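You operate a simulated robot arm through the tools that you are given. There is no shell and no other tool.

You run a simulated robot arm. Do the job below in one go: nothing can be reset, and whatever is moved stays where it is left.

## Task
Tighten both fitted nuts about a quarter turn with the small socket.
Fine: board knob on first, off again after both; socket back in its slot. Set down upright: small socket.
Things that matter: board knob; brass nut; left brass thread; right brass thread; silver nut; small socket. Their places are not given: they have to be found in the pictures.

The check looks at the end state, three seconds after you hand in, the way a careful person would. Anything else that was tipped, shoved, dropped, spilled or broken makes it a failure.

## Robot
A 6-joint arm with a two-finger parallel gripper, fixed in place. Base frame: the origin is on the floor under the middle of its stand, x ahead of it, y to its left, z up; the work surface is at about z = 0.861. Lengths are in m, angles in degrees, forces in N, time in s.
With the tool pointing down near the work surface it reaches from about 0.26 to 0.68 m from the base axis. Its first joint turns from -66.0 to 66.0 degrees. Payload 2.9 kg.
Tool frame: the origin (TCP) lies between the finger pads and is the grasp point; the fingertips stand 0.03 m ahead of it; z points along the fingers, y is the line along which they close. The gripper opens to 0.11 m. The fingers are 0.02 m wide and 0.01 m thick; the gripper's body (0.048 by 0.112 m) begins 0.055 m behind the TCP.
Orientation is told as [roll, pitch, yaw] about the base's x, y, z axes, in that order, counted from this pose: with the fingers straight down and closing along the base's y, the tool's x points along the base's -x, its y along +y and its z along -z.

## Interface
- The arm moves only by the tool servo_tool. Its argument "commands" is a list of rows, each a list of 2 entries, a list of its own where there are three numbers: the shift along the tool's x, y, z in m, then the turn, a rotation vector about the tool's x, y, z in degrees. In form: [[[tx, ty, tz], [rx, ry, rz]], ...]. A call has 1 to 20 rows; each row is the pose to reach, as a shift and turn from the pose commanded when the call began, along the tool's axes at that moment. "jaw" is the gripper command, from -1 (shut) to 1 (fully open), values between in proportion, set as the call begins (left out, the last holds). A row lasts 0.2 s, in which the tool goes at most 0.05 m and 8.6 degrees; a call with a longer step from one row to the next is refused whole, and so is a gripper value outside its range. A pose out of reach is approached as far as the arm can. The call stops where the force on the tool passes 40 N (or 10 N more than at its start, if that is more) or the arm is blocked; 0.2 s more then pass. Each finger travels about 0.108 m/s and halts on what it meets, pressing with about 32 N; the grip force reading is that of the motor and also rises with nothing between the fingers. The clock runs only during rows and for 0.2 s after the last one: add rows that repeat a pose to give the fingers time. The reply holds the time, the measured pose of the TCP, the force on the tool along the base axes, the opening and the grip force, in the units named above and with some noise, with the torque about the TCP (base axes, N m) and any sound that the robot's microphone picked up, and new pictures: "views" is both (left out), scene, wrist or none.
- Cameras (640 x 400 px; columns grow to the right, rows downward): "scene" is fixed at [0.0752, 0.4274, 1.398]; the picture's right is [-0.80, -0.60, 0.00], its down [-0.27, 0.36, -0.90] and it looks along [0.54, -0.71, -0.45] (base axes); focal length 372 px, centre (320, 200). "wrist" rides on the gripper at [0.072, 0.017, -0.103] in the tool frame; the picture's right is [-0.23, 0.97, 0.00], its down [-0.76, -0.18, -0.62] and it looks along [-0.61, -0.14, 0.78] (tool axes); focal length 222 px, centre (320, 200).
- point_at(camera, pixels): for up to 12 pixels [column, row] of the newest picture of that camera ("zoom" is the newest enlarged one), the place [x, y, z] in the base frame of the surface seen there, good to about 0.002 m. No time passes.
- inspect(camera, box): a new picture of the part [left, top, right, bottom] of that camera's present view, enlarged. No time passes.
- finish_job(): hands the job in; it is judged then, once.

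Open the gripper and draw the arm clear of the work before you hand the job in, unless the task says otherwise.

The tools are called after ">>>" by a JSON object that holds its "name" and its "arguments". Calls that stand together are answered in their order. servo_tool: Moves the arm, as the interface text tells. Its arguments: {"type":"object","properties":{"commands":{"type":"array","items":{"type":"array"}},"jaw":{"type":"number"},"views":{"type":"string","enum":["both","scene","wrist","none"]}},"required":["commands"]} The other tools are called the same way: point_at (camera, pixels) gives the place of the surface under pixels of a picture; inspect (camera, box) takes an enlarged picture of a part of a camera's view; finish_job () hands the job in.

At the start:

```text
clock: 0.0
tool_pos: [0.356, -0.1299, 1.1823]
ee_rot: [0.0, 0.0, 0.0]
ft_force: [-0.2, 0.0, -1.0]
wrist_torque: [0.0, -0.02, -0.01]
gripper_width: 0.1098
grip_force: 0.0
```

scene: 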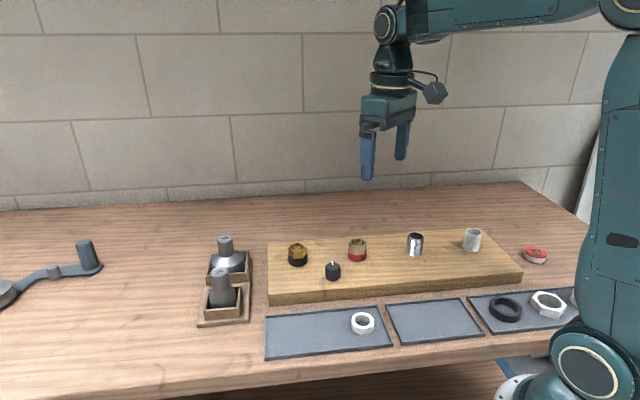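
wrist: 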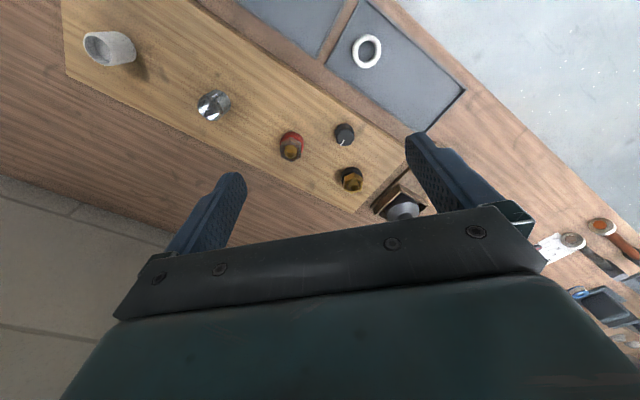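

The scene shows a wooden board with threads/nuts around (298,254), (357,249), (415,244), (472,239), a knob at (333,270), and two sockets in a holder around (225,260) and (222,290). I will zoom in to see these better.

>>> {"name": "inspect", "arguments": {"camera": "scene", "box": [180, 220, 400, 357]}}

>>> {"name": "inspect", "arguments": {"camera": "wrist", "box": [240, 80, 460, 230]}}

>>> {"name": "inspect", "arguments": {"camera": "scene", "box": [380, 210, 600, 347]}}

```text
2.91 times, centred on (290, 288) of scene
```

zoom: 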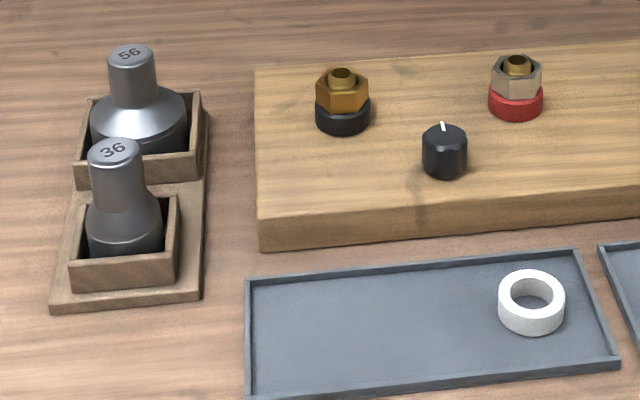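

```text
2.67 times, centred on (350, 155) of wrist
```

zoom: 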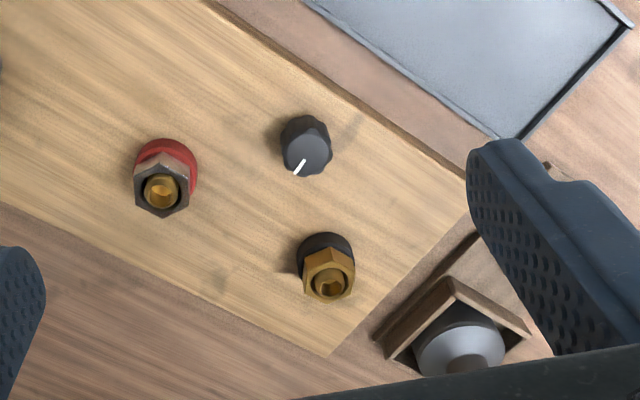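

```text
2.91 times, centred on (490, 278) of scene
```

zoom: 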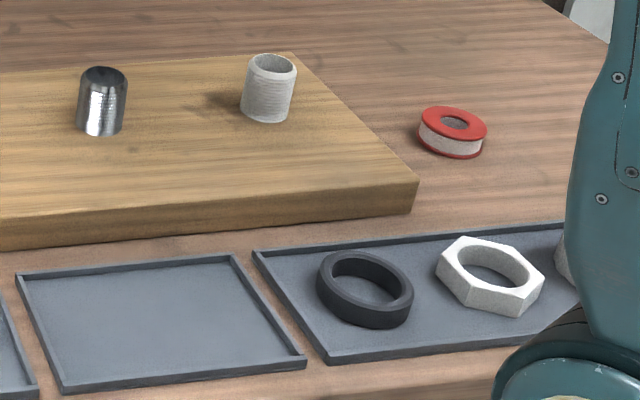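

I see the sockets "56" (far) and "36" (near, the small one), the brass nut on the black collar and the silver nut on the red collar, and the knob with a white line. Next I read positions off the scene picture and take tighter zooms.

>>> {"name": "inspect", "arguments": {"camera": "scene", "box": [270, 225, 390, 300]}}

>>> {"name": "inspect", "arguments": {"camera": "scene", "box": [190, 225, 270, 335]}}

>>> {"name": "point_at", "arguments": {"camera": "scene", "pixels": [[219, 272], [220, 285], [222, 303], [225, 238], [205, 318], [246, 313], [332, 264], [333, 274], [298, 245], [357, 240], [280, 285], [222, 316]]}}

>>> {"name": "point_at", "arguments": {"camera": "wrist", "pixels": [[345, 138], [342, 143], [353, 178], [291, 152], [363, 175], [282, 145], [330, 160], [392, 150], [380, 140]]}}

```text
5.33 times, centred on (330, 262) of scene
```

zoom: 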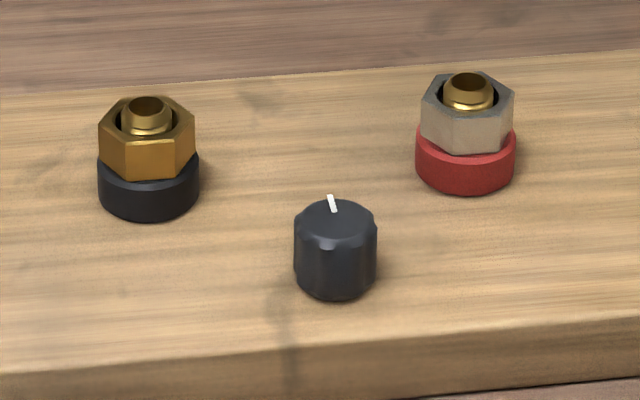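

```text
3.64 times, centred on (230, 280) of scene
```

zoom: 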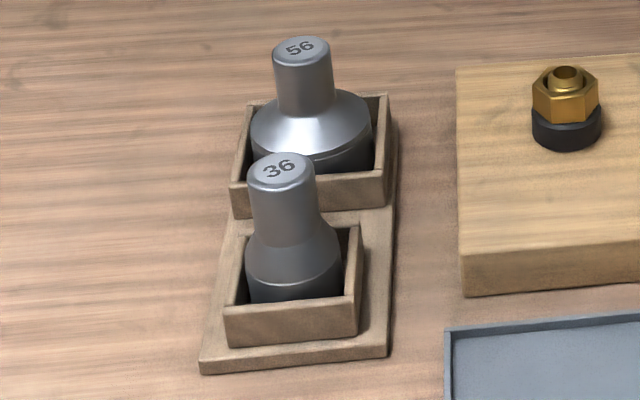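

```text
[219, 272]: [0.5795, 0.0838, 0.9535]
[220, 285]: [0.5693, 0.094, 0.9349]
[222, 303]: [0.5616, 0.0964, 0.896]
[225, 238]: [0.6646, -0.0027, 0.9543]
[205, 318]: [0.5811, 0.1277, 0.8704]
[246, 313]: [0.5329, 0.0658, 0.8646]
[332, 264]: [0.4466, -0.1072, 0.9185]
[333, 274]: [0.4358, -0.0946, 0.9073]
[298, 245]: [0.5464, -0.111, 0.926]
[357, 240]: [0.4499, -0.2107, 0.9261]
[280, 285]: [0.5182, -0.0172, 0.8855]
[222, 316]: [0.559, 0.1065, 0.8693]
```

```text
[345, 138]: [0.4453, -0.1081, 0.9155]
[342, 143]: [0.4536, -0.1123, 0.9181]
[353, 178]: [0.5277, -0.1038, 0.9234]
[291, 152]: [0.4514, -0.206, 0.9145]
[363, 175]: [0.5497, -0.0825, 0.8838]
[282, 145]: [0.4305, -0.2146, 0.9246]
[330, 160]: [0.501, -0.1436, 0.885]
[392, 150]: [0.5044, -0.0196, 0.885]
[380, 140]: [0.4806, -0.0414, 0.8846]
```

The board top is at z≈0.885, the nuts are near (0.54,-0.107) and (0.445,-0.208), the knob is near (0.445,-0.105), and the 36 socket is near (0.572,0.09) with its top at 0.954. I move the wrist camera closer over the board to see the knob and the nuts from above.

>>> {"name": "servo_tool", "arguments": {"commands": [[[-0.024, 0, 0.025], [0, 0, 0]], [[-0.047, 0, 0.05], [0, 0, 0]], [[-0.071, 0, 0.075], [0, 0, 0]], [[-0.094, 0, 0.1], [0, 0, 0]], [[-0.094, 0, 0.1], [0, 0, 0]]]}}

```text
clock: 1.2
tool_pos: [0.4484, -0.1315, 1.0818]
ee_rot: [-0.1, 0.0, 0.0]
ft_force: [0.7, -1.0, 0.1]
wrist_torque: [0.0, 0.0, -0.01]
gripper_width: 0.1099
grip_force: 0.0
```

scene: 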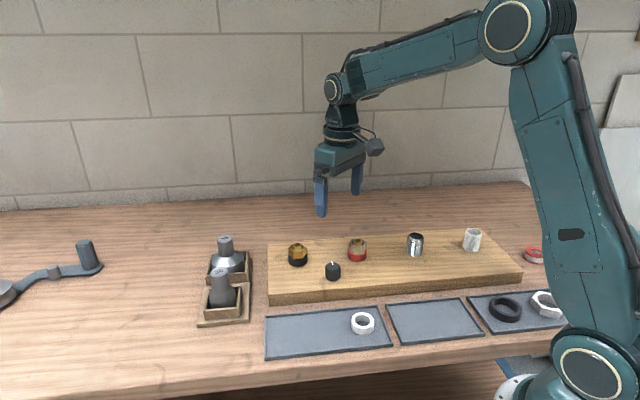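
wrist: 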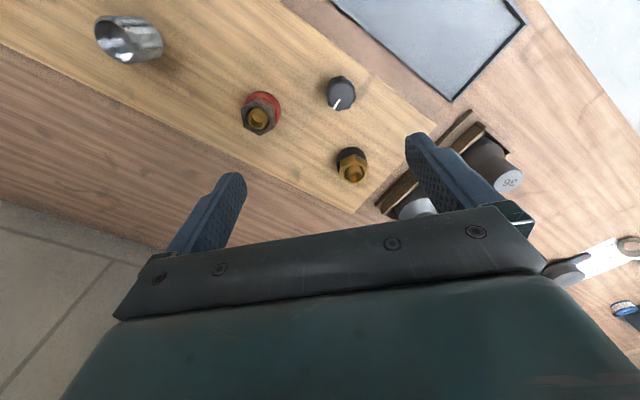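

The wrist view shows the silver nut at (260,115), knob at (341,93) and brass nut at (352,167). I zoom on each and read their positions.

>>> {"name": "inspect", "arguments": {"camera": "wrist", "box": [230, 60, 390, 200]}}

>>> {"name": "point_at", "arguments": {"camera": "wrist", "pixels": [[355, 173], [352, 155], [257, 119], [268, 104], [338, 103], [341, 100], [344, 92], [300, 120], [509, 182], [500, 175]]}}

>>> {"name": "inspect", "arguments": {"camera": "wrist", "box": [300, 60, 380, 120]}}

```text
2.86 times, centred on (310, 130) of wrist
```

zoom: 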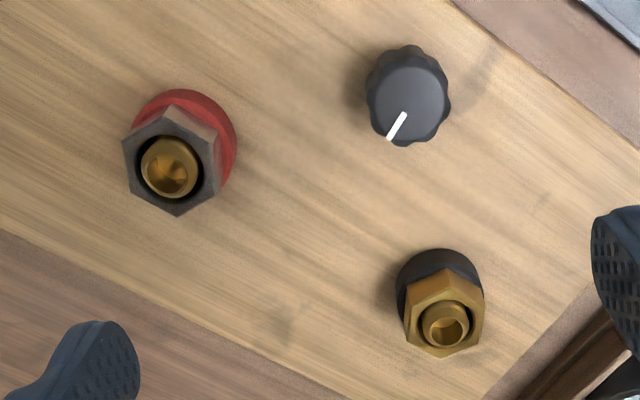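

```text
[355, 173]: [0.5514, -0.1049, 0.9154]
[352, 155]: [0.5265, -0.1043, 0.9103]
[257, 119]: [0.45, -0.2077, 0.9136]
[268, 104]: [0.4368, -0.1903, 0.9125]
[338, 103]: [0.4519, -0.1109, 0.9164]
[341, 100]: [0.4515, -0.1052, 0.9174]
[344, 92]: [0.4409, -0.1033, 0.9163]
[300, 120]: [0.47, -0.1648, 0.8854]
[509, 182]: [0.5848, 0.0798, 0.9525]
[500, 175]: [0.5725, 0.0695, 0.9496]
```

```text
6.67 times, centred on (340, 90) of wrist
```

zoom: 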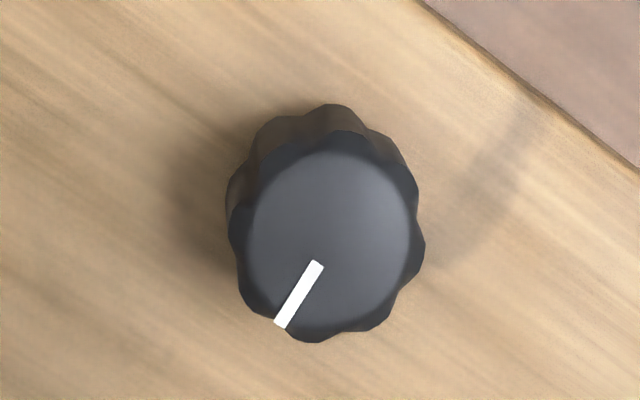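

The knob's white line runs from its top centre to the lower left. I read its direction and the knob centre from this zoom.

>>> {"name": "point_at", "arguments": {"camera": "zoom", "pixels": [[318, 265], [284, 321], [330, 240], [340, 160], [255, 235], [405, 235], [315, 325], [420, 320]]}}

>>> {"name": "inspect", "arguments": {"camera": "wrist", "box": [312, 130, 392, 200]}}

```text
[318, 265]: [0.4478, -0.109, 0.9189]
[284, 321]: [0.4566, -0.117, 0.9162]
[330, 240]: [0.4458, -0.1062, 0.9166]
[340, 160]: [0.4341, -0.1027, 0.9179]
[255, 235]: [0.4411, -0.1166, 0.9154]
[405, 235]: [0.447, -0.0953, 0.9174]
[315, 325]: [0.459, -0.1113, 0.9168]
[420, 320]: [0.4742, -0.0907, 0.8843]
```

```text
5.71 times, centred on (352, 165) of wrist
```

zoom: 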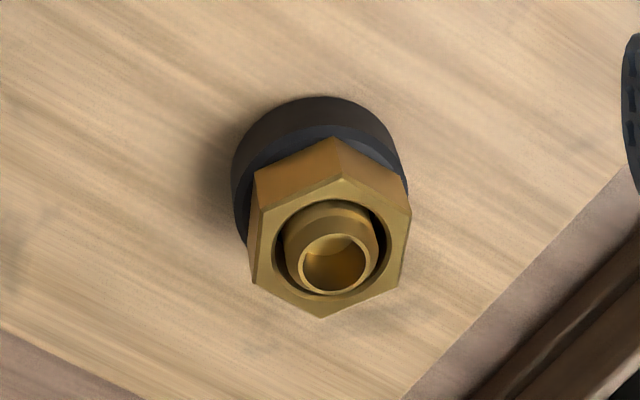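

The knob centre is about (0.446,-0.1065) with the line pointing to about -45° from base x. I now read the brass nut's hex corners from this zoom.

>>> {"name": "point_at", "arguments": {"camera": "zoom", "pixels": [[262, 212], [340, 178], [408, 213], [398, 285], [322, 314], [254, 276], [334, 205], [330, 290], [288, 245], [377, 245], [335, 265], [320, 110]]}}

>>> {"name": "inspect", "arguments": {"camera": "wrist", "box": [222, 80, 302, 150]}}

```text
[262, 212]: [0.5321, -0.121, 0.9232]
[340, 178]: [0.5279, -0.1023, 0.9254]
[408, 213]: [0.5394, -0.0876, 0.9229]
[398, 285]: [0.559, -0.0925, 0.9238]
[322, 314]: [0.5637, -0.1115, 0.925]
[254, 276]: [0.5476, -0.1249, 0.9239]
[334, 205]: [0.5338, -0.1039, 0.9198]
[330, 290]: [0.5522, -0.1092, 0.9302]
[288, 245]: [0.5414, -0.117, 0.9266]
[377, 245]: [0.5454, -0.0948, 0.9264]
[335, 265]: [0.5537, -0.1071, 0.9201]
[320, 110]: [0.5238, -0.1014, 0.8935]
```

```text
5.71 times, centred on (262, 115) of wrist
```

zoom: 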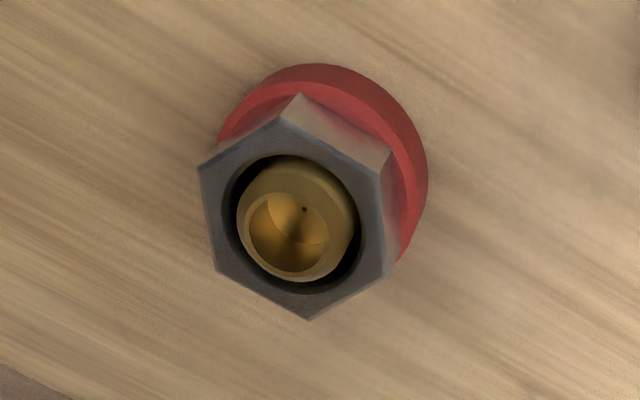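

The brass nut centre is about (0.545,-0.107), top z 0.924, with hex corners at about -15°+60k. Now I read the silver nut's corners in the same way.

>>> {"name": "point_at", "arguments": {"camera": "zoom", "pixels": [[204, 166], [283, 120], [378, 172], [386, 272], [309, 316], [218, 268], [295, 160], [298, 275], [240, 220], [352, 220], [315, 72], [425, 170]]}}

>>> {"name": "inspect", "arguments": {"camera": "wrist", "box": [460, 120, 560, 220]}}

```text
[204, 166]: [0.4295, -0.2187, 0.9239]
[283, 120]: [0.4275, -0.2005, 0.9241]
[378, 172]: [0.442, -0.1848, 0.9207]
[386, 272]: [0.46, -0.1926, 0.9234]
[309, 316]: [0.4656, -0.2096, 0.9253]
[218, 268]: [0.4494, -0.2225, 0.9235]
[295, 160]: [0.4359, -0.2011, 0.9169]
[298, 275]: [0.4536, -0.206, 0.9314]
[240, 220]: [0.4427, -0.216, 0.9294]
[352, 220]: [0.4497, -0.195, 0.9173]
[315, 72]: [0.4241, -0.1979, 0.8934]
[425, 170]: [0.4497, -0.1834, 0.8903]
```

```text
4.00 times, centred on (510, 170) of wrist
```

zoom: 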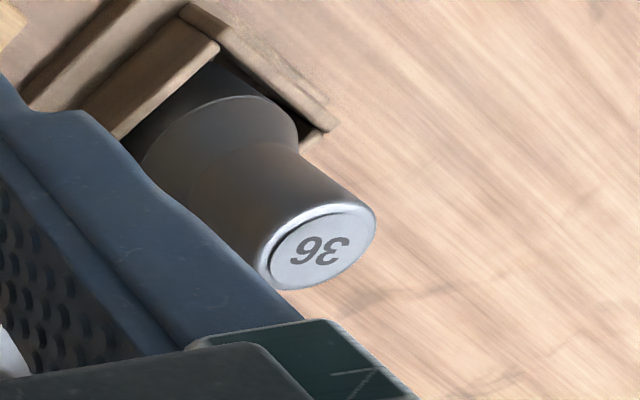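

Silver nut centre is about (0.446,-0.205), top z 0.924, with corners at about -17°+60k; everything is laid out at 45° to the base. I go above the knob at (0.446,-0.1065), turning the tool to yaw +45°, with the jaw half open.

>>> {"name": "servo_tool", "arguments": {"commands": [[[0.0004, 0.004, 0.016], [0, 0, -7.5]], [[0.0008, 0.008, 0.032], [0, 0, -15]], [[0.0012, 0.0125, 0.05], [0, 0, -22.5]], [[0.0016, 0.017, 0.07], [0, 0, -30]], [[0.002, 0.021, 0.09], [0, 0, -37.5]], [[0.0024, 0.025, 0.107], [0, 0, -45]], [[0.0024, 0.025, 0.107], [0, 0, -45]], [[0.0024, 0.025, 0.107], [0, 0, -45]]], "jaw": 0.0}}

```text
clock: 3.0
tool_pos: [0.4467, -0.1053, 0.9755]
ee_rot: [0.0, 0.0, 45.1]
ft_force: [-0.9, 0.4, -0.7]
wrist_torque: [0.01, 0.03, -0.02]
gripper_width: 0.055
grip_force: 0.1
```

scene: 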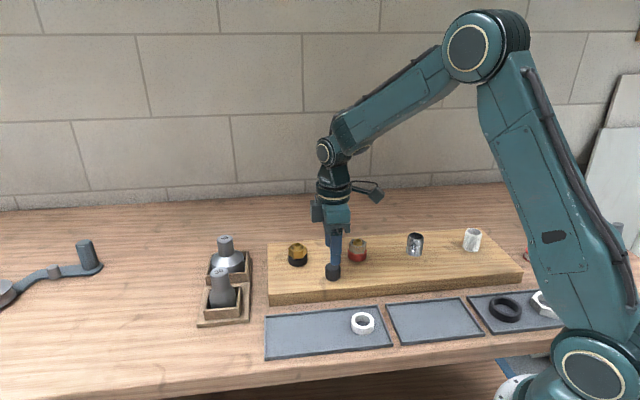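
wrist: 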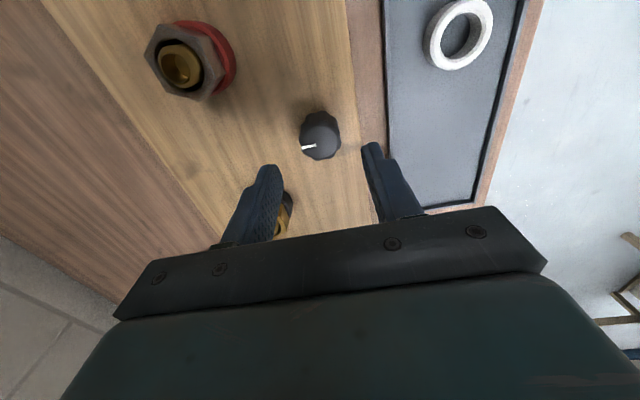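

The knob at (320,135) sits between the fingers, the line pointing along the -y tool direction. I descend 0.048 m so the fingertips are around z 0.897, keeping the jaw open.

>>> {"name": "servo_tool", "arguments": {"commands": [[[0, 0, 0.012], [0, 0, 0]], [[0, 0, 0.024], [0, 0, 0]], [[0, 0, 0.036], [0, 0, 0]], [[0, 0, 0.048], [0, 0, 0]], [[0, 0, 0.048], [0, 0, 0]]]}}

```text
clock: 4.2
tool_pos: [0.4485, -0.107, 0.9273]
ee_rot: [0.0, 0.1, 44.9]
ft_force: [1.0, -0.6, -0.7]
wrist_torque: [-0.02, -0.01, 0.0]
gripper_width: 0.0552
grip_force: 0.1
```

scene: 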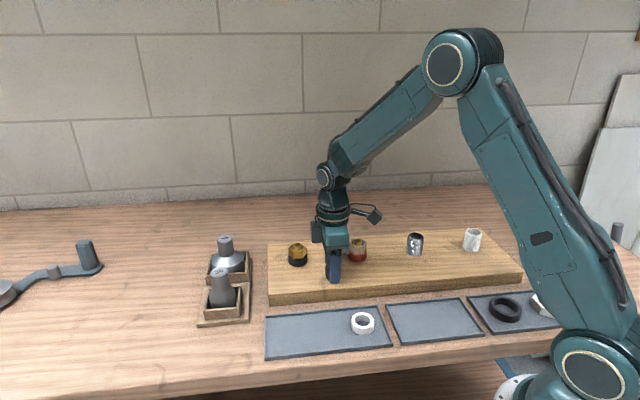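
wrist: 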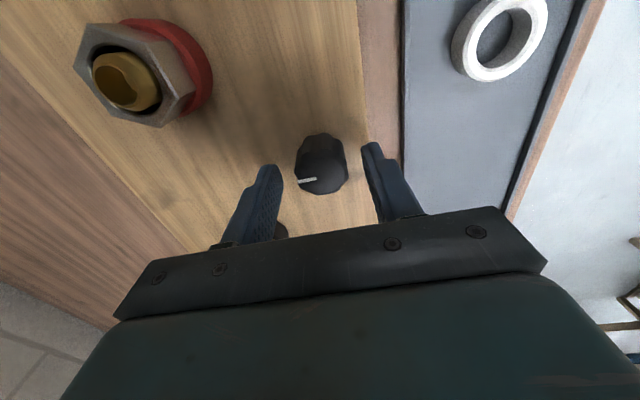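

Both fingers straddle the knob (322,165) with nothing touching. I close the jaw on the knob.

>>> {"name": "servo_tool", "arguments": {"commands": [[[0, 0, 0], [0, 0, 0]], [[0, 0, 0], [0, 0, 0]], [[0, 0, 0], [0, 0, 0]]], "jaw": -1, "views": "wrist"}}

```text
clock: 5.0
tool_pos: [0.4473, -0.1048, 0.9281]
ee_rot: [0.2, 0.0, 45.0]
ft_force: [-7.6, 9.4, 0.7]
wrist_torque: [0.21, -0.04, 0.0]
gripper_width: 0.0318
grip_force: 45.3
```

wrist: 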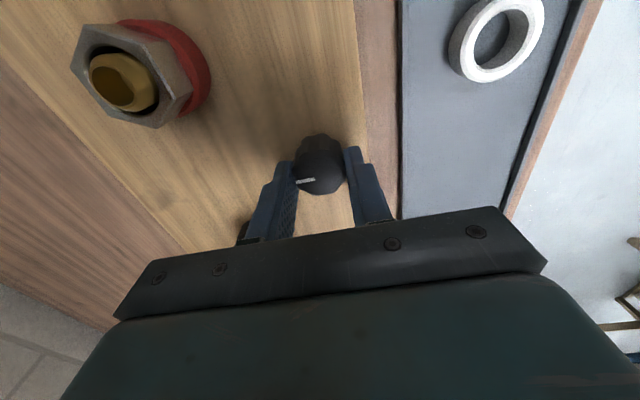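

The knob is held (width 0.032) with a lateral force of about 12 N along tool +y, so I shift 2 mm along +y to centre and then begin turning clockwise (from above) in small steps, watching torque and sound.

>>> {"name": "servo_tool", "arguments": {"commands": [[[0, 0.002, 0], [0, 0, 0]], [[0, 0.002, 0], [0, 0, 5]], [[0, 0.002, 0], [0, 0, 10]], [[0, 0.002, 0], [0, 0, 15]], [[0, 0.002, 0], [0, 0, 20]], [[0, 0.002, 0], [0, 0, 20]]]}}

```text
clock: 6.4
tool_pos: [0.4475, -0.1049, 0.9273]
ee_rot: [-0.2, -0.2, 24.8]
ft_force: [2.4, -12.1, 8.1]
wrist_torque: [-0.44, 0.89, 0.02]
gripper_width: 0.0321
grip_force: 44.8
```

scene: 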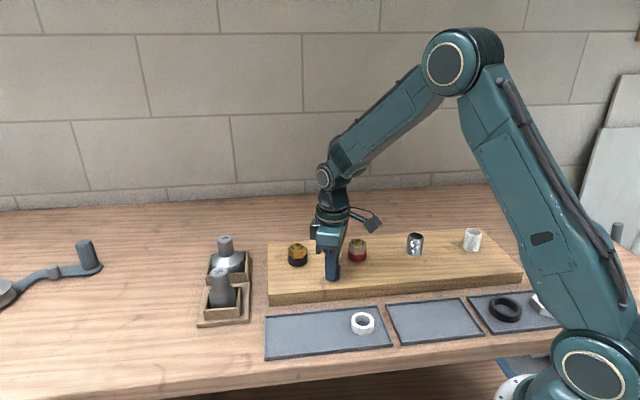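
wrist: 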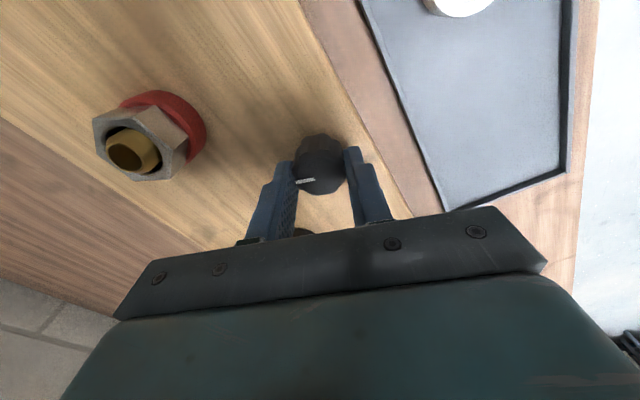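

The line turned along with the gripper (still at (306,181) in the tool view), so the knob follows clockwise freely with little torque. I trim 1 mm back in -y and continue turning clockwise 25° more.

>>> {"name": "servo_tool", "arguments": {"commands": [[[0, -0.001, 0], [0, 0, 0]], [[0, -0.001, 0], [0, 0, 5]], [[0, -0.001, 0], [0, 0, 10]], [[0, -0.001, 0], [0, 0, 15]], [[0, -0.001, 0], [0, 0, 20]], [[0, -0.001, 0], [0, 0, 25]], [[0, -0.001, 0], [0, 0, 25]]]}}

```text
clock: 8.0
tool_pos: [0.4465, -0.1063, 0.9274]
ee_rot: [-0.1, -0.3, -0.2]
ft_force: [10.2, -18.7, 10.1]
wrist_torque: [-0.16, 0.64, -0.02]
gripper_width: 0.0321
grip_force: 45.2
```

scene: 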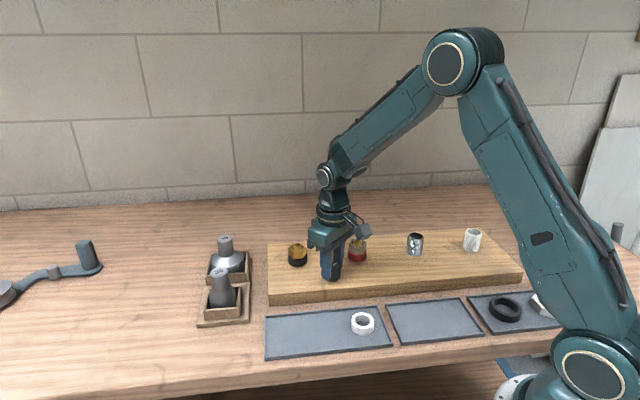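
wrist: 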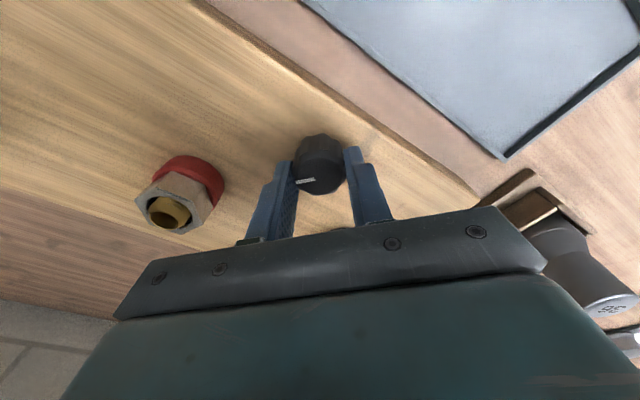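

The knob continues to follow (45° so far) but a lateral force of (10,-19) N shows my tool centre is off; I recentre by +1 mm x and -1.8 mm y in base and keep turning clockwise 20° more.

>>> {"name": "servo_tool", "arguments": {"commands": [[[-0.0008, -0.0018, -0.0003], [0, 0, 0]], [[-0.0008, -0.0018, -0.0003], [0, 0, 0]], [[-0.0008, -0.0018, -0.0003], [0, 0, 5]], [[-0.0008, -0.0018, -0.0003], [0, 0, 10]], [[-0.0008, -0.0018, -0.0003], [0, 0, 15]], [[-0.0008, -0.0018, -0.0003], [0, 0, 20]], [[-0.0008, -0.0018, -0.0003], [0, 0, 20]]]}}

```text
clock: 9.6
tool_pos: [0.4452, -0.1068, 0.9272]
ee_rot: [0.1, 0.1, -19.9]
ft_force: [2.2, 1.7, 17.2]
wrist_torque: [0.41, 0.81, -0.01]
gripper_width: 0.0325
grip_force: 44.9
```

scene: 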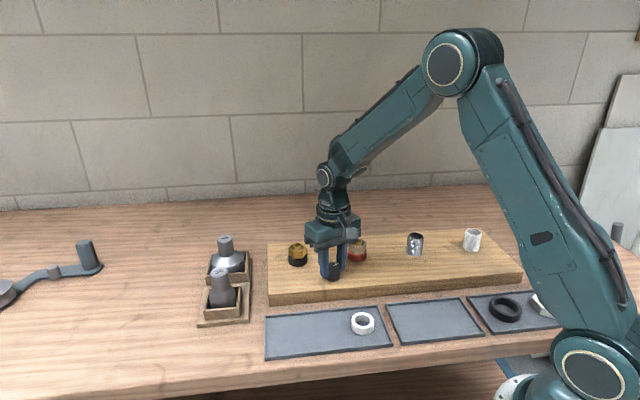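
wrist: 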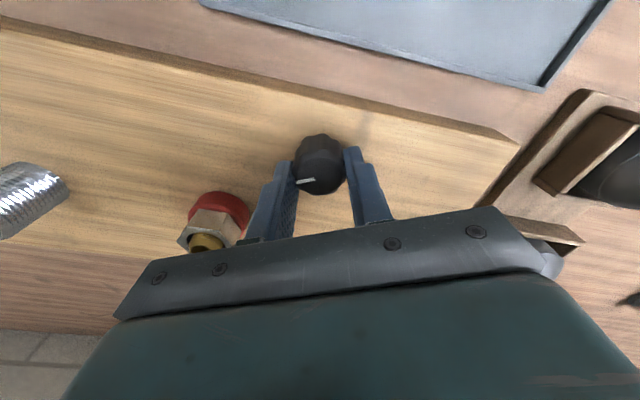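

Lateral force is now near zero, with 17 N upward, and the knob has turned 65° with the gripper. I lift 1 mm and turn the last 25° to make a full quarter turn.

>>> {"name": "servo_tool", "arguments": {"commands": [[[0, 0, -0.001], [0, 0, 0]], [[0, 0, -0.001], [0, 0, 5]], [[0, 0, -0.001], [0, 0, 10]], [[0, 0, -0.001], [0, 0, 15]], [[0, 0, -0.001], [0, 0, 20]], [[0, 0, -0.001], [0, 0, 25]], [[0, 0, -0.001], [0, 0, 25]]]}}

```text
clock: 11.2
tool_pos: [0.4465, -0.1076, 0.9275]
ee_rot: [-0.1, 0.2, -45.1]
ft_force: [-6.1, 1.5, -6.7]
wrist_torque: [-0.47, -0.53, 0.12]
gripper_width: 0.0321
grip_force: 44.8
```

scene: 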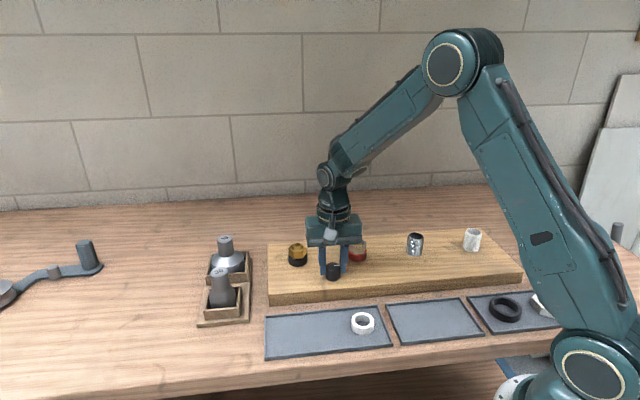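
wrist: 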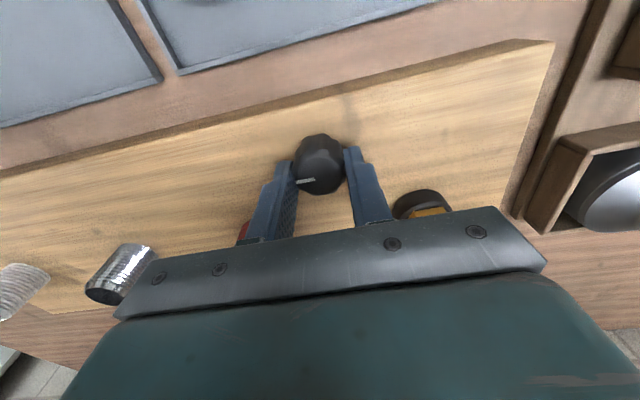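

Total knob turn is about 90°, and torque about z rose slightly to 0.12 N m, maybe the start of a stop. I probe another 8° clockwise to see whether there is an end stop.

>>> {"name": "servo_tool", "arguments": {"commands": [[[0, 0, 0], [0, 0, 2]], [[0, 0, 0], [0, 0, 4]], [[0, 0, 0], [0, 0, 6]], [[0, 0, 0], [0, 0, 8]], [[0, 0, 0], [0, 0, 8]]], "views": "wrist"}}

```text
clock: 12.4
tool_pos: [0.4478, -0.1059, 0.9281]
ee_rot: [-0.1, 0.1, -53.1]
ft_force: [-6.4, -13.6, -15.3]
wrist_torque: [0.05, -0.19, 0.56]
gripper_width: 0.0324
grip_force: 44.8
```

wrist: 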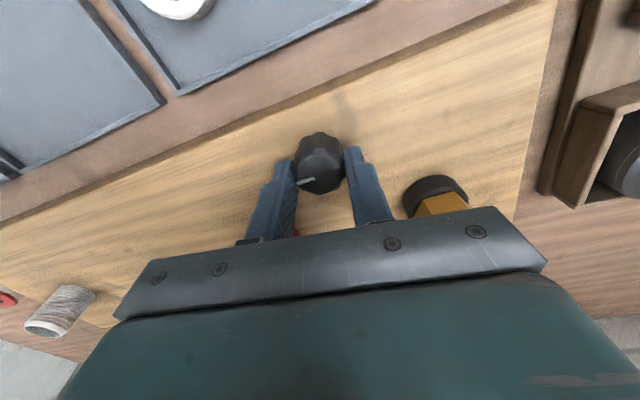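

The z torque jumped to 0.56 N m, so the knob has a stop at 90° clockwise: it is fully on. I release it here by opening the jaw, then lift straight up.

>>> {"name": "servo_tool", "arguments": {"commands": [[[0, 0, 0], [0, 0, 0]], [[0, 0, 0], [0, 0, 0]], [[0, 0, 0], [0, 0, 0]], [[0, 0, -0.02], [0, 0, 0]], [[0, 0, -0.05], [0, 0, 0]], [[0, 0, -0.09], [0, 0, 0]], [[0, 0, -0.12], [0, 0, 0]], [[0, 0, -0.12], [0, 0, 0]]], "jaw": 0.0}}

```text
clock: 14.2
tool_pos: [0.4459, -0.1052, 1.0482]
ee_rot: [-0.1, 0.0, -53.1]
ft_force: [0.7, 0.3, 0.4]
wrist_torque: [-0.01, 0.01, 0.02]
gripper_width: 0.055
grip_force: 0.0
```

scene: 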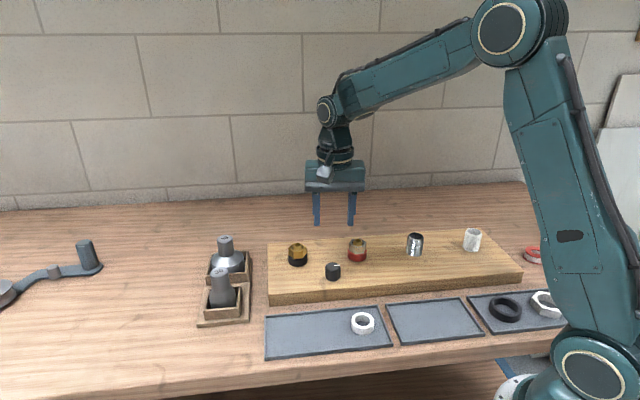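
wrist: 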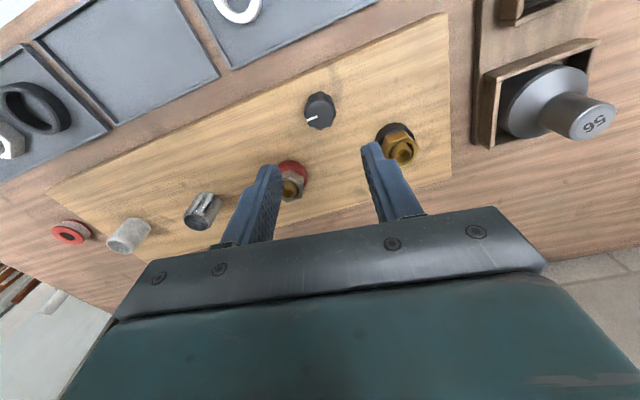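

I am clear of the board now; I zoom on the knob to confirm where its line points after the turn.

>>> {"name": "inspect", "arguments": {"camera": "scene", "box": [303, 250, 363, 290]}}

>>> {"name": "inspect", "arguments": {"camera": "wrist", "box": [290, 80, 350, 140]}}

>>> {"name": "point_at", "arguments": {"camera": "zoom", "pixels": [[200, 200], [300, 200]]}}

```text
10.00 times, centred on (333, 270) of scene
```

zoom: 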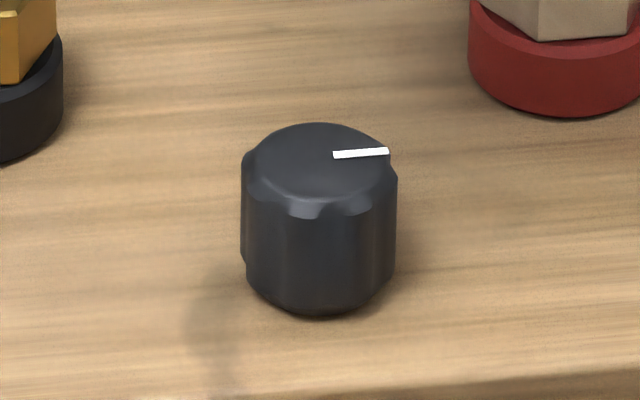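

```text
6.67 times, centred on (320, 110) of wrist
```

zoom: 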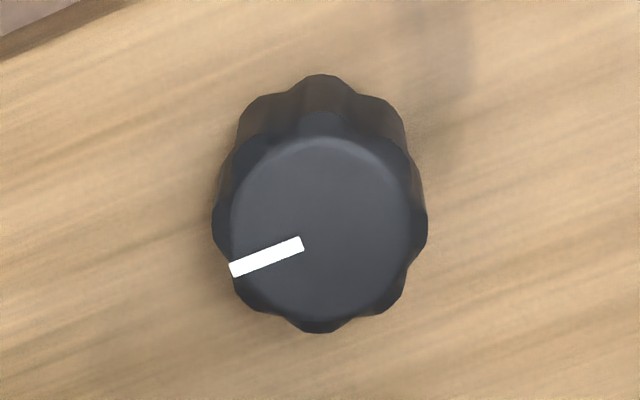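

```text
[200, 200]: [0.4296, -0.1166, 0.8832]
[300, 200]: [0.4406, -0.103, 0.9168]
```

The knob's line now points along the board toward the silver-nut side, a full quarter turn from before, so it is on. Next I locate the small socket's top precisely in the scene picture.

>>> {"name": "inspect", "arguments": {"camera": "scene", "box": [190, 255, 260, 330]}}

```text
5.33 times, centred on (225, 292) of scene
```

zoom: 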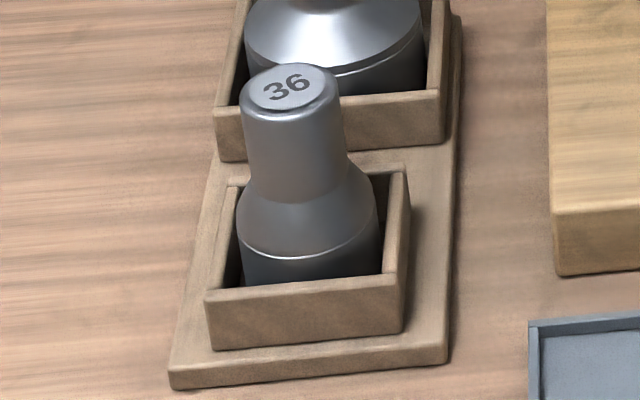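

The zoom shows the socket's top disc centred at about (289,90), the neck-to-cone junction at about row 185, and the box rim around. I read the places of these features.

>>> {"name": "point_at", "arguments": {"camera": "zoom", "pixels": [[246, 95], [333, 90], [289, 70], [291, 110], [289, 90], [290, 150], [293, 190], [298, 240], [210, 297], [390, 283], [400, 180], [240, 180]]}}

```text
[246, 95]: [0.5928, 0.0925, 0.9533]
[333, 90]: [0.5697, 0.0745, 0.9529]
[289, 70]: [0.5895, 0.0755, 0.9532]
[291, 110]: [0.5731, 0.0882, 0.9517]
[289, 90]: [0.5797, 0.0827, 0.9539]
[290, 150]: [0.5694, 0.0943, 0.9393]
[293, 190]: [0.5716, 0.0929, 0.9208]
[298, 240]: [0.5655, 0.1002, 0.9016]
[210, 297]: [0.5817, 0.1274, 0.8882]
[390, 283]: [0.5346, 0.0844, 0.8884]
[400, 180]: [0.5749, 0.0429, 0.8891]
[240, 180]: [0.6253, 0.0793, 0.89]
```

The small socket's axis is at about (0.5805,0.083), neck diameter ~0.031 from z≈0.92 to 0.953, box rim at 0.889. I move over it at z≈1.03 while turning to yaw +45°, with the jaw slightly wider.

>>> {"name": "servo_tool", "arguments": {"commands": [[[0.006, 0.0183, 0.0015], [0, 0, -8.17]], [[0.0119, 0.0367, 0.0031], [0, 0, -16.33]], [[0.0179, 0.055, 0.0046], [0, 0, -24.5]], [[0.0238, 0.0733, 0.0062], [0, 0, -32.67]], [[0.0298, 0.0917, 0.0077], [0, 0, -40.83]], [[0.0358, 0.11, 0.0093], [0, 0, -49.0]], [[0.0417, 0.1283, 0.0108], [0, 0, -57.17]], [[0.0477, 0.1467, 0.0124], [0, 0, -65.33]], [[0.0536, 0.165, 0.0139], [0, 0, -73.5]], [[0.0596, 0.1833, 0.0155], [0, 0, -81.67]], [[0.0656, 0.2017, 0.017], [0, 0, -89.83]], [[0.0715, 0.22, 0.0186], [0, 0, -98.0]], [[0.0715, 0.22, 0.0186], [0, 0, -98.0]], [[0.0715, 0.22, 0.0186], [0, 0, -98.0]]], "jaw": 0.2}}

```text
clock: 17.2
tool_pos: [0.5789, 0.0848, 1.0289]
ee_rot: [0.0, 0.0, 45.1]
ft_force: [0.3, 0.1, 0.0]
wrist_torque: [-0.01, 0.01, 0.0]
gripper_width: 0.0659
grip_force: 0.0
```

scene: 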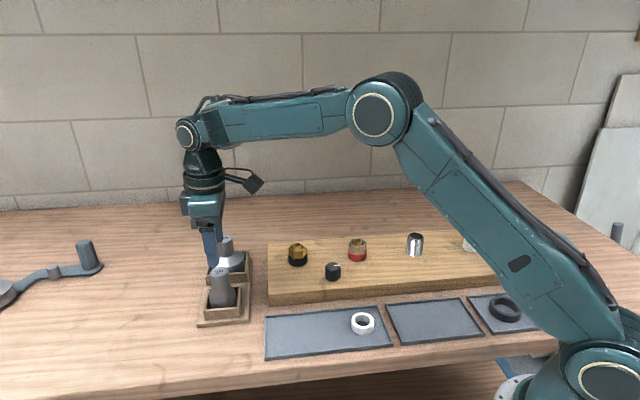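
wrist: 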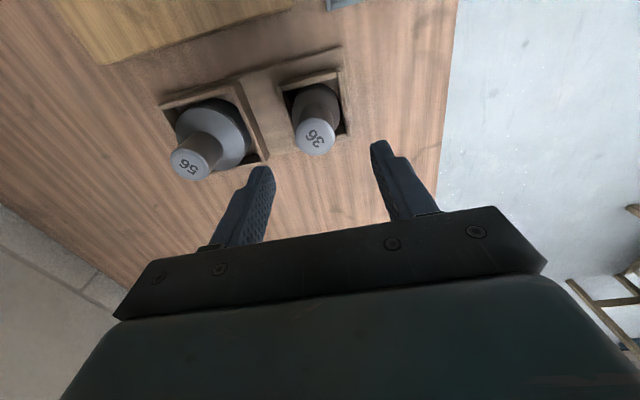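

The 36 socket appears at (316,138) between the fingers. I zoom in to check its centre and the label direction.

>>> {"name": "inspect", "arguments": {"camera": "wrist", "box": [270, 70, 370, 170]}}

```text
4.00 times, centred on (320, 120) of wrist
```

zoom: 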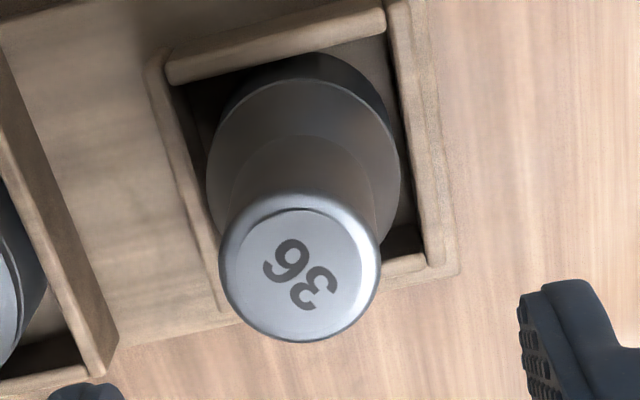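

>>> {"name": "point_at", "arguments": {"camera": "zoom", "pixels": [[228, 268], [370, 268], [300, 205], [300, 335], [285, 257], [318, 292], [300, 270], [290, 130], [180, 70], [382, 10], [440, 260], [225, 300]]}}

```text
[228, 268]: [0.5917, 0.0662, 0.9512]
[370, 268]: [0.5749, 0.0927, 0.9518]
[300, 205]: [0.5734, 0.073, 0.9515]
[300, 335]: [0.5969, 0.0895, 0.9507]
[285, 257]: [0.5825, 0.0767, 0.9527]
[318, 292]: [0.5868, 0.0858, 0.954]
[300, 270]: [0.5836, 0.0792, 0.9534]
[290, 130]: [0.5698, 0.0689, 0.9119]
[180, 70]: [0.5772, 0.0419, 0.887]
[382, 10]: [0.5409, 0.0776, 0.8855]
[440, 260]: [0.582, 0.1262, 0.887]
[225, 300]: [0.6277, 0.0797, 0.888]
```

Projecting the picture, the socket axis is about 3.5–4 mm toward tool -y from my tool axis. I shift by that and descend to TCP z≈0.948, fingertips just above the cone.

>>> {"name": "servo_tool", "arguments": {"commands": [[[-0.0003, -0.0035, 0.0], [0, 0, 0]], [[-0.0003, -0.0035, 0.02], [0, 0, 0]], [[-0.0003, -0.0035, 0.04], [0, 0, 0]], [[-0.0003, -0.0035, 0.06], [0, 0, 0]], [[-0.0003, -0.0035, 0.075], [0, 0, 0]], [[-0.0003, -0.0035, 0.082], [0, 0, 0]], [[-0.0003, -0.0035, 0.082], [0, 0, 0]]]}}

```text
clock: 18.8
tool_pos: [0.5826, 0.0807, 0.9495]
ee_rot: [0.0, 0.0, 45.1]
ft_force: [0.4, -0.2, -0.4]
wrist_torque: [0.0, -0.02, -0.01]
gripper_width: 0.066
grip_force: 0.0
```

scene: 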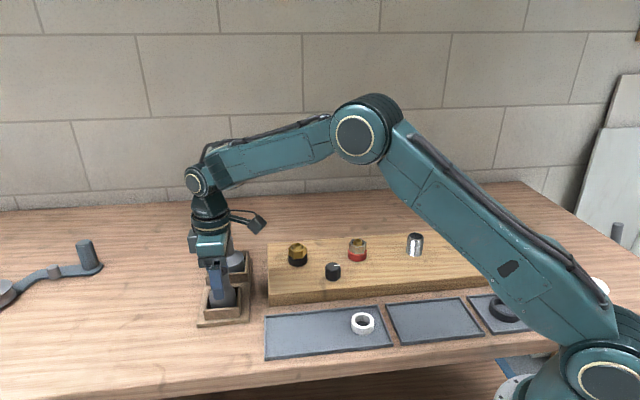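
wrist: 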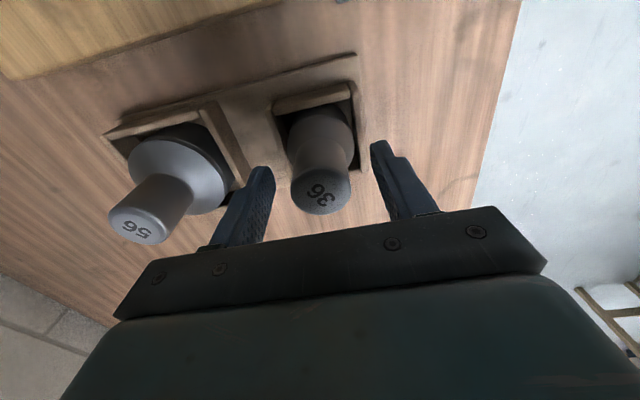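

The socket neck is centred between the fingers (top disc at (322,192)). I close the jaw on it.

>>> {"name": "servo_tool", "arguments": {"commands": [[[0, 0, 0], [0, 0, 0]], [[0, 0, 0], [0, 0, 0]], [[0, 0, 0], [0, 0, 0]]], "jaw": -1}}

```text
clock: 19.6
tool_pos: [0.5831, 0.08, 0.9475]
ee_rot: [0.1, 0.0, 44.9]
ft_force: [-1.3, 0.3, -0.1]
wrist_torque: [0.05, 0.04, -0.01]
gripper_width: 0.0341
grip_force: 32.1
```

scene: 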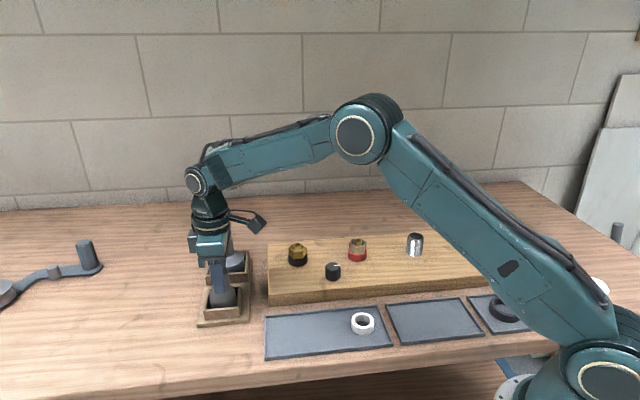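
wrist: 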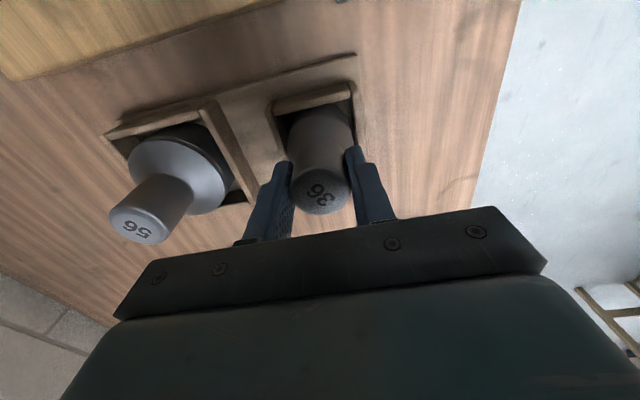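

The neck is gripped (width 0.034, side forces near zero) at commanded pose about (0.5832,0.0807,0.948). I lift straight up 0.15 m.

>>> {"name": "servo_tool", "arguments": {"commands": [[[0, 0, -0.01], [0, 0, 0]], [[0, 0, -0.03], [0, 0, 0]], [[0, 0, -0.06], [0, 0, 0]], [[0, 0, -0.09], [0, 0, 0]], [[0, 0, -0.12], [0, 0, 0]], [[0, 0, -0.15], [0, 0, 0]], [[0, 0, -0.15], [0, 0, 0]]]}}

```text
clock: 21.2
tool_pos: [0.5828, 0.0826, 1.0989]
ee_rot: [0.0, 0.0, 45.0]
ft_force: [-0.2, 0.4, -2.8]
wrist_torque: [0.01, 0.02, 0.0]
gripper_width: 0.0342
grip_force: 32.0
```

scene: 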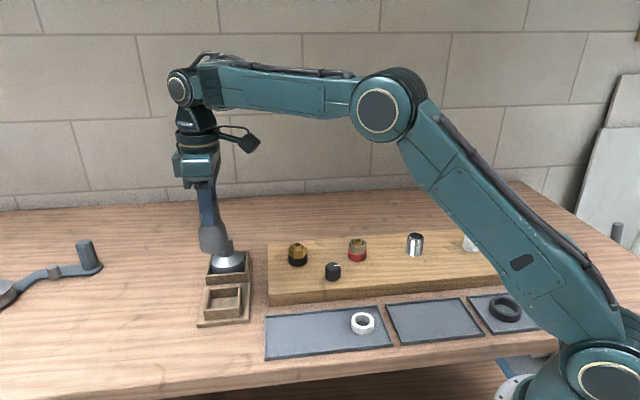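
wrist: 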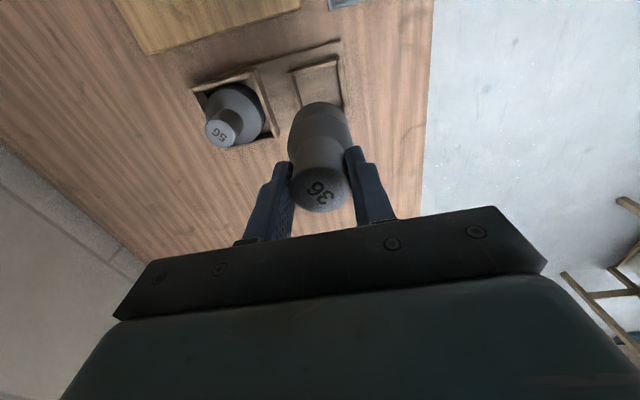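

The socket is out of its box and hangs straight, about 2.6 N. To learn the hex orientation inside its mouth, I carry it back and up to about (0.45,0.08,1.25) and tilt it 60° so its mouth turns toward the scene camera.

>>> {"name": "servo_tool", "arguments": {"commands": [[[0.0094, 0.0094, -0.0152], [-6, 0, 0]], [[0.0188, 0.0188, -0.0304], [-12, 0, 0]], [[0.0282, 0.0282, -0.0456], [-18, 0, 0]], [[0.0376, 0.0376, -0.0608], [-24, 0, 0]], [[0.047, 0.047, -0.076], [-30, 0, 0]], [[0.0564, 0.0564, -0.0912], [-36, 0, 0]], [[0.0658, 0.0658, -0.1064], [-42, 0, 0]], [[0.0752, 0.0752, -0.1216], [-48, 0, 0]], [[0.0846, 0.0846, -0.1368], [-54, 0, 0]], [[0.094, 0.094, -0.152], [-60, 0, 0]], [[0.094, 0.094, -0.152], [-60, 0, 0]]]}}

```text
clock: 23.6
tool_pos: [0.3012, 0.1673, 1.0256]
ee_rot: [60.0, -0.1, 44.9]
ft_force: [-0.3, -0.1, -2.2]
wrist_torque: [-0.06, -0.06, 0.03]
gripper_width: 0.0342
grip_force: 32.2
out of reach, approached as far as the arm can: row 1, 2, 3, 4, 5, 6, 7, 8, 9, 10, 11
```

scene: 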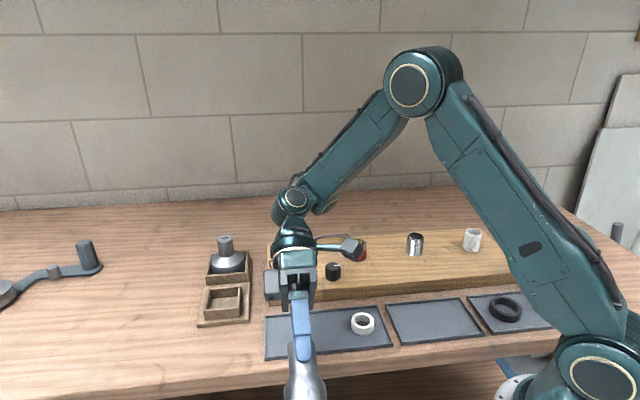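
wrist: 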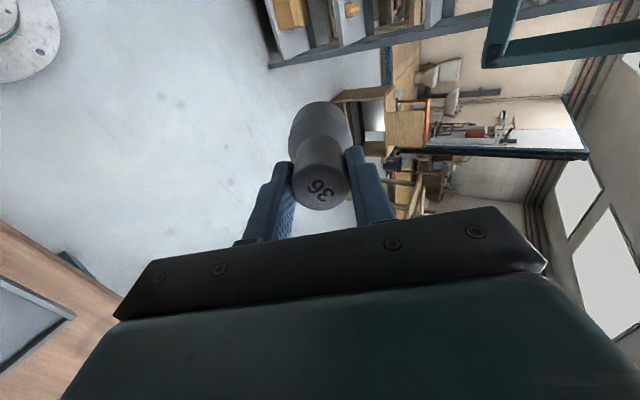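

The arm reports the pose as out of reach and stopped at (0.301,0.167,1.026) with the 60° tilt; nothing seems touched (force ≈ weight). I zoom on the socket at (305,375) to see what is visible.

>>> {"name": "inspect", "arguments": {"camera": "scene", "box": [250, 300, 370, 400]}}

```text
4.00 times, centred on (310, 350) of scene
```

zoom: 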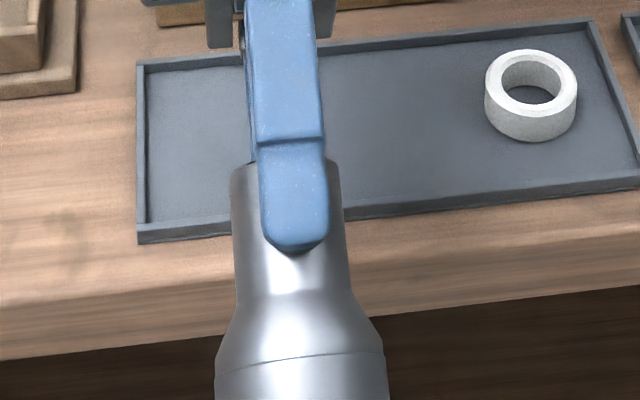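

Only the outside of the socket shows here. I do a one-row hold to see whether the arm is still moving and what pose it holds before going further.

>>> {"name": "servo_tool", "arguments": {"commands": [[[0, 0, 0], [0, 0, 0]]], "views": "scene"}}

```text
clock: 24.0
tool_pos: [0.3019, 0.1665, 1.0258]
ee_rot: [59.9, 0.0, 44.9]
ft_force: [-0.3, 0.3, -1.4]
wrist_torque: [-0.06, -0.03, 0.0]
gripper_width: 0.0342
grip_force: 32.3
```

scene: 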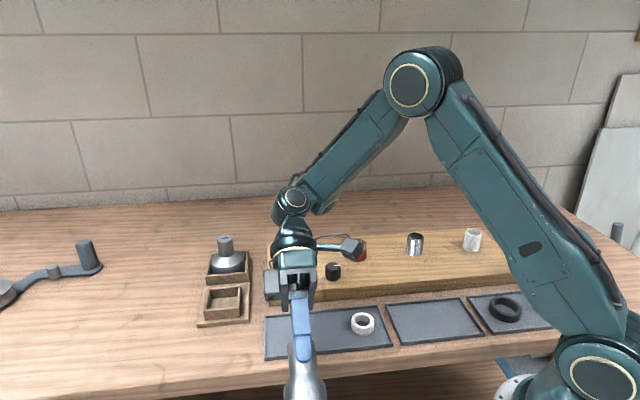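

The commanded pose re-anchored to the current one. Pointing back toward the base is limited by the wrist, so I swing the tool to yaw 0 (mouth pointing to base +y, 60° tilt) at about (0.42,-0.02,1.2), where the scene camera can look into it.

>>> {"name": "servo_tool", "arguments": {"commands": [[[0.0048, 0.0043, -0.0274], [0, -3.9, 2.25]], [[0.0097, 0.0085, -0.0548], [0, -7.8, 4.5]], [[0.0145, 0.0128, -0.0822], [0, -11.7, 6.75]], [[0.0194, 0.017, -0.1096], [0, -15.6, 9.0]], [[0.0242, 0.0213, -0.137], [0, -19.5, 11.25]], [[0.029, 0.0256, -0.1644], [0, -23.4, 13.5]], [[0.0339, 0.0298, -0.1918], [0, -27.3, 15.75]], [[0.0387, 0.0341, -0.2192], [0, -31.2, 18.0]], [[0.0436, 0.0383, -0.2466], [0, -35.1, 20.25]], [[0.0484, 0.0426, -0.274], [0, -39.0, 22.5]], [[0.0484, 0.0426, -0.274], [0, -39.0, 22.5]]]}}

```text
clock: 26.4
tool_pos: [0.3888, 0.0387, 1.0998]
ee_rot: [59.9, -0.1, -0.3]
ft_force: [0.4, 0.0, -1.5]
wrist_torque: [-0.05, 0.01, 0.0]
gripper_width: 0.0342
grip_force: 31.4
out of reach, approached as far as the arm can: row 1, 2, 3, 4, 5, 6, 7, 8, 9, 10, 11
```

scene: 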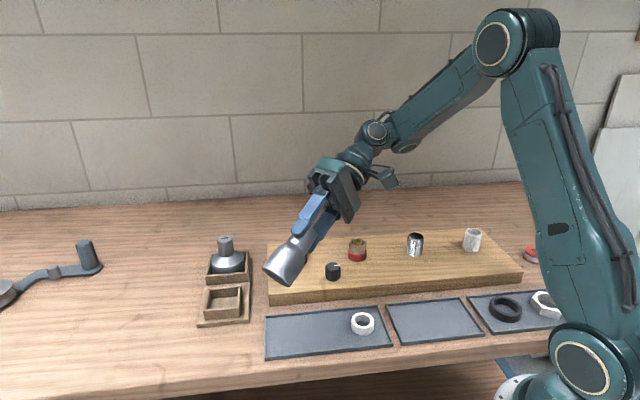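
wrist: 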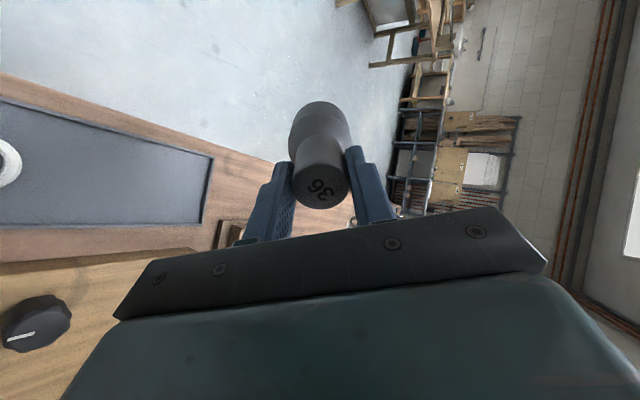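

The tool now holds roll 60°, yaw 0 at (0.389,0.039,1.10), and the socket mouth is at about (283,272). I zoom in there.

>>> {"name": "inspect", "arguments": {"camera": "scene", "box": [250, 230, 330, 300]}}

```text
5.71 times, centred on (290, 265) of scene
```

zoom: 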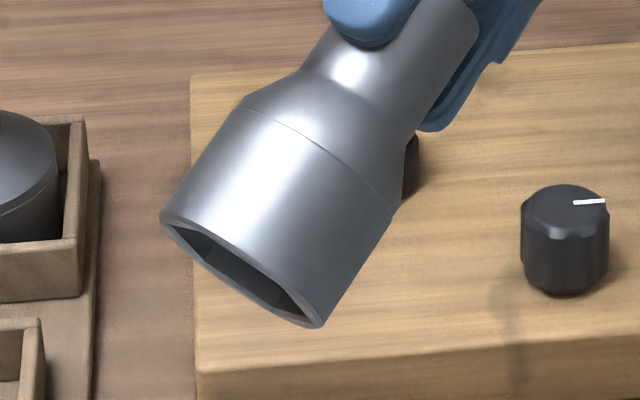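

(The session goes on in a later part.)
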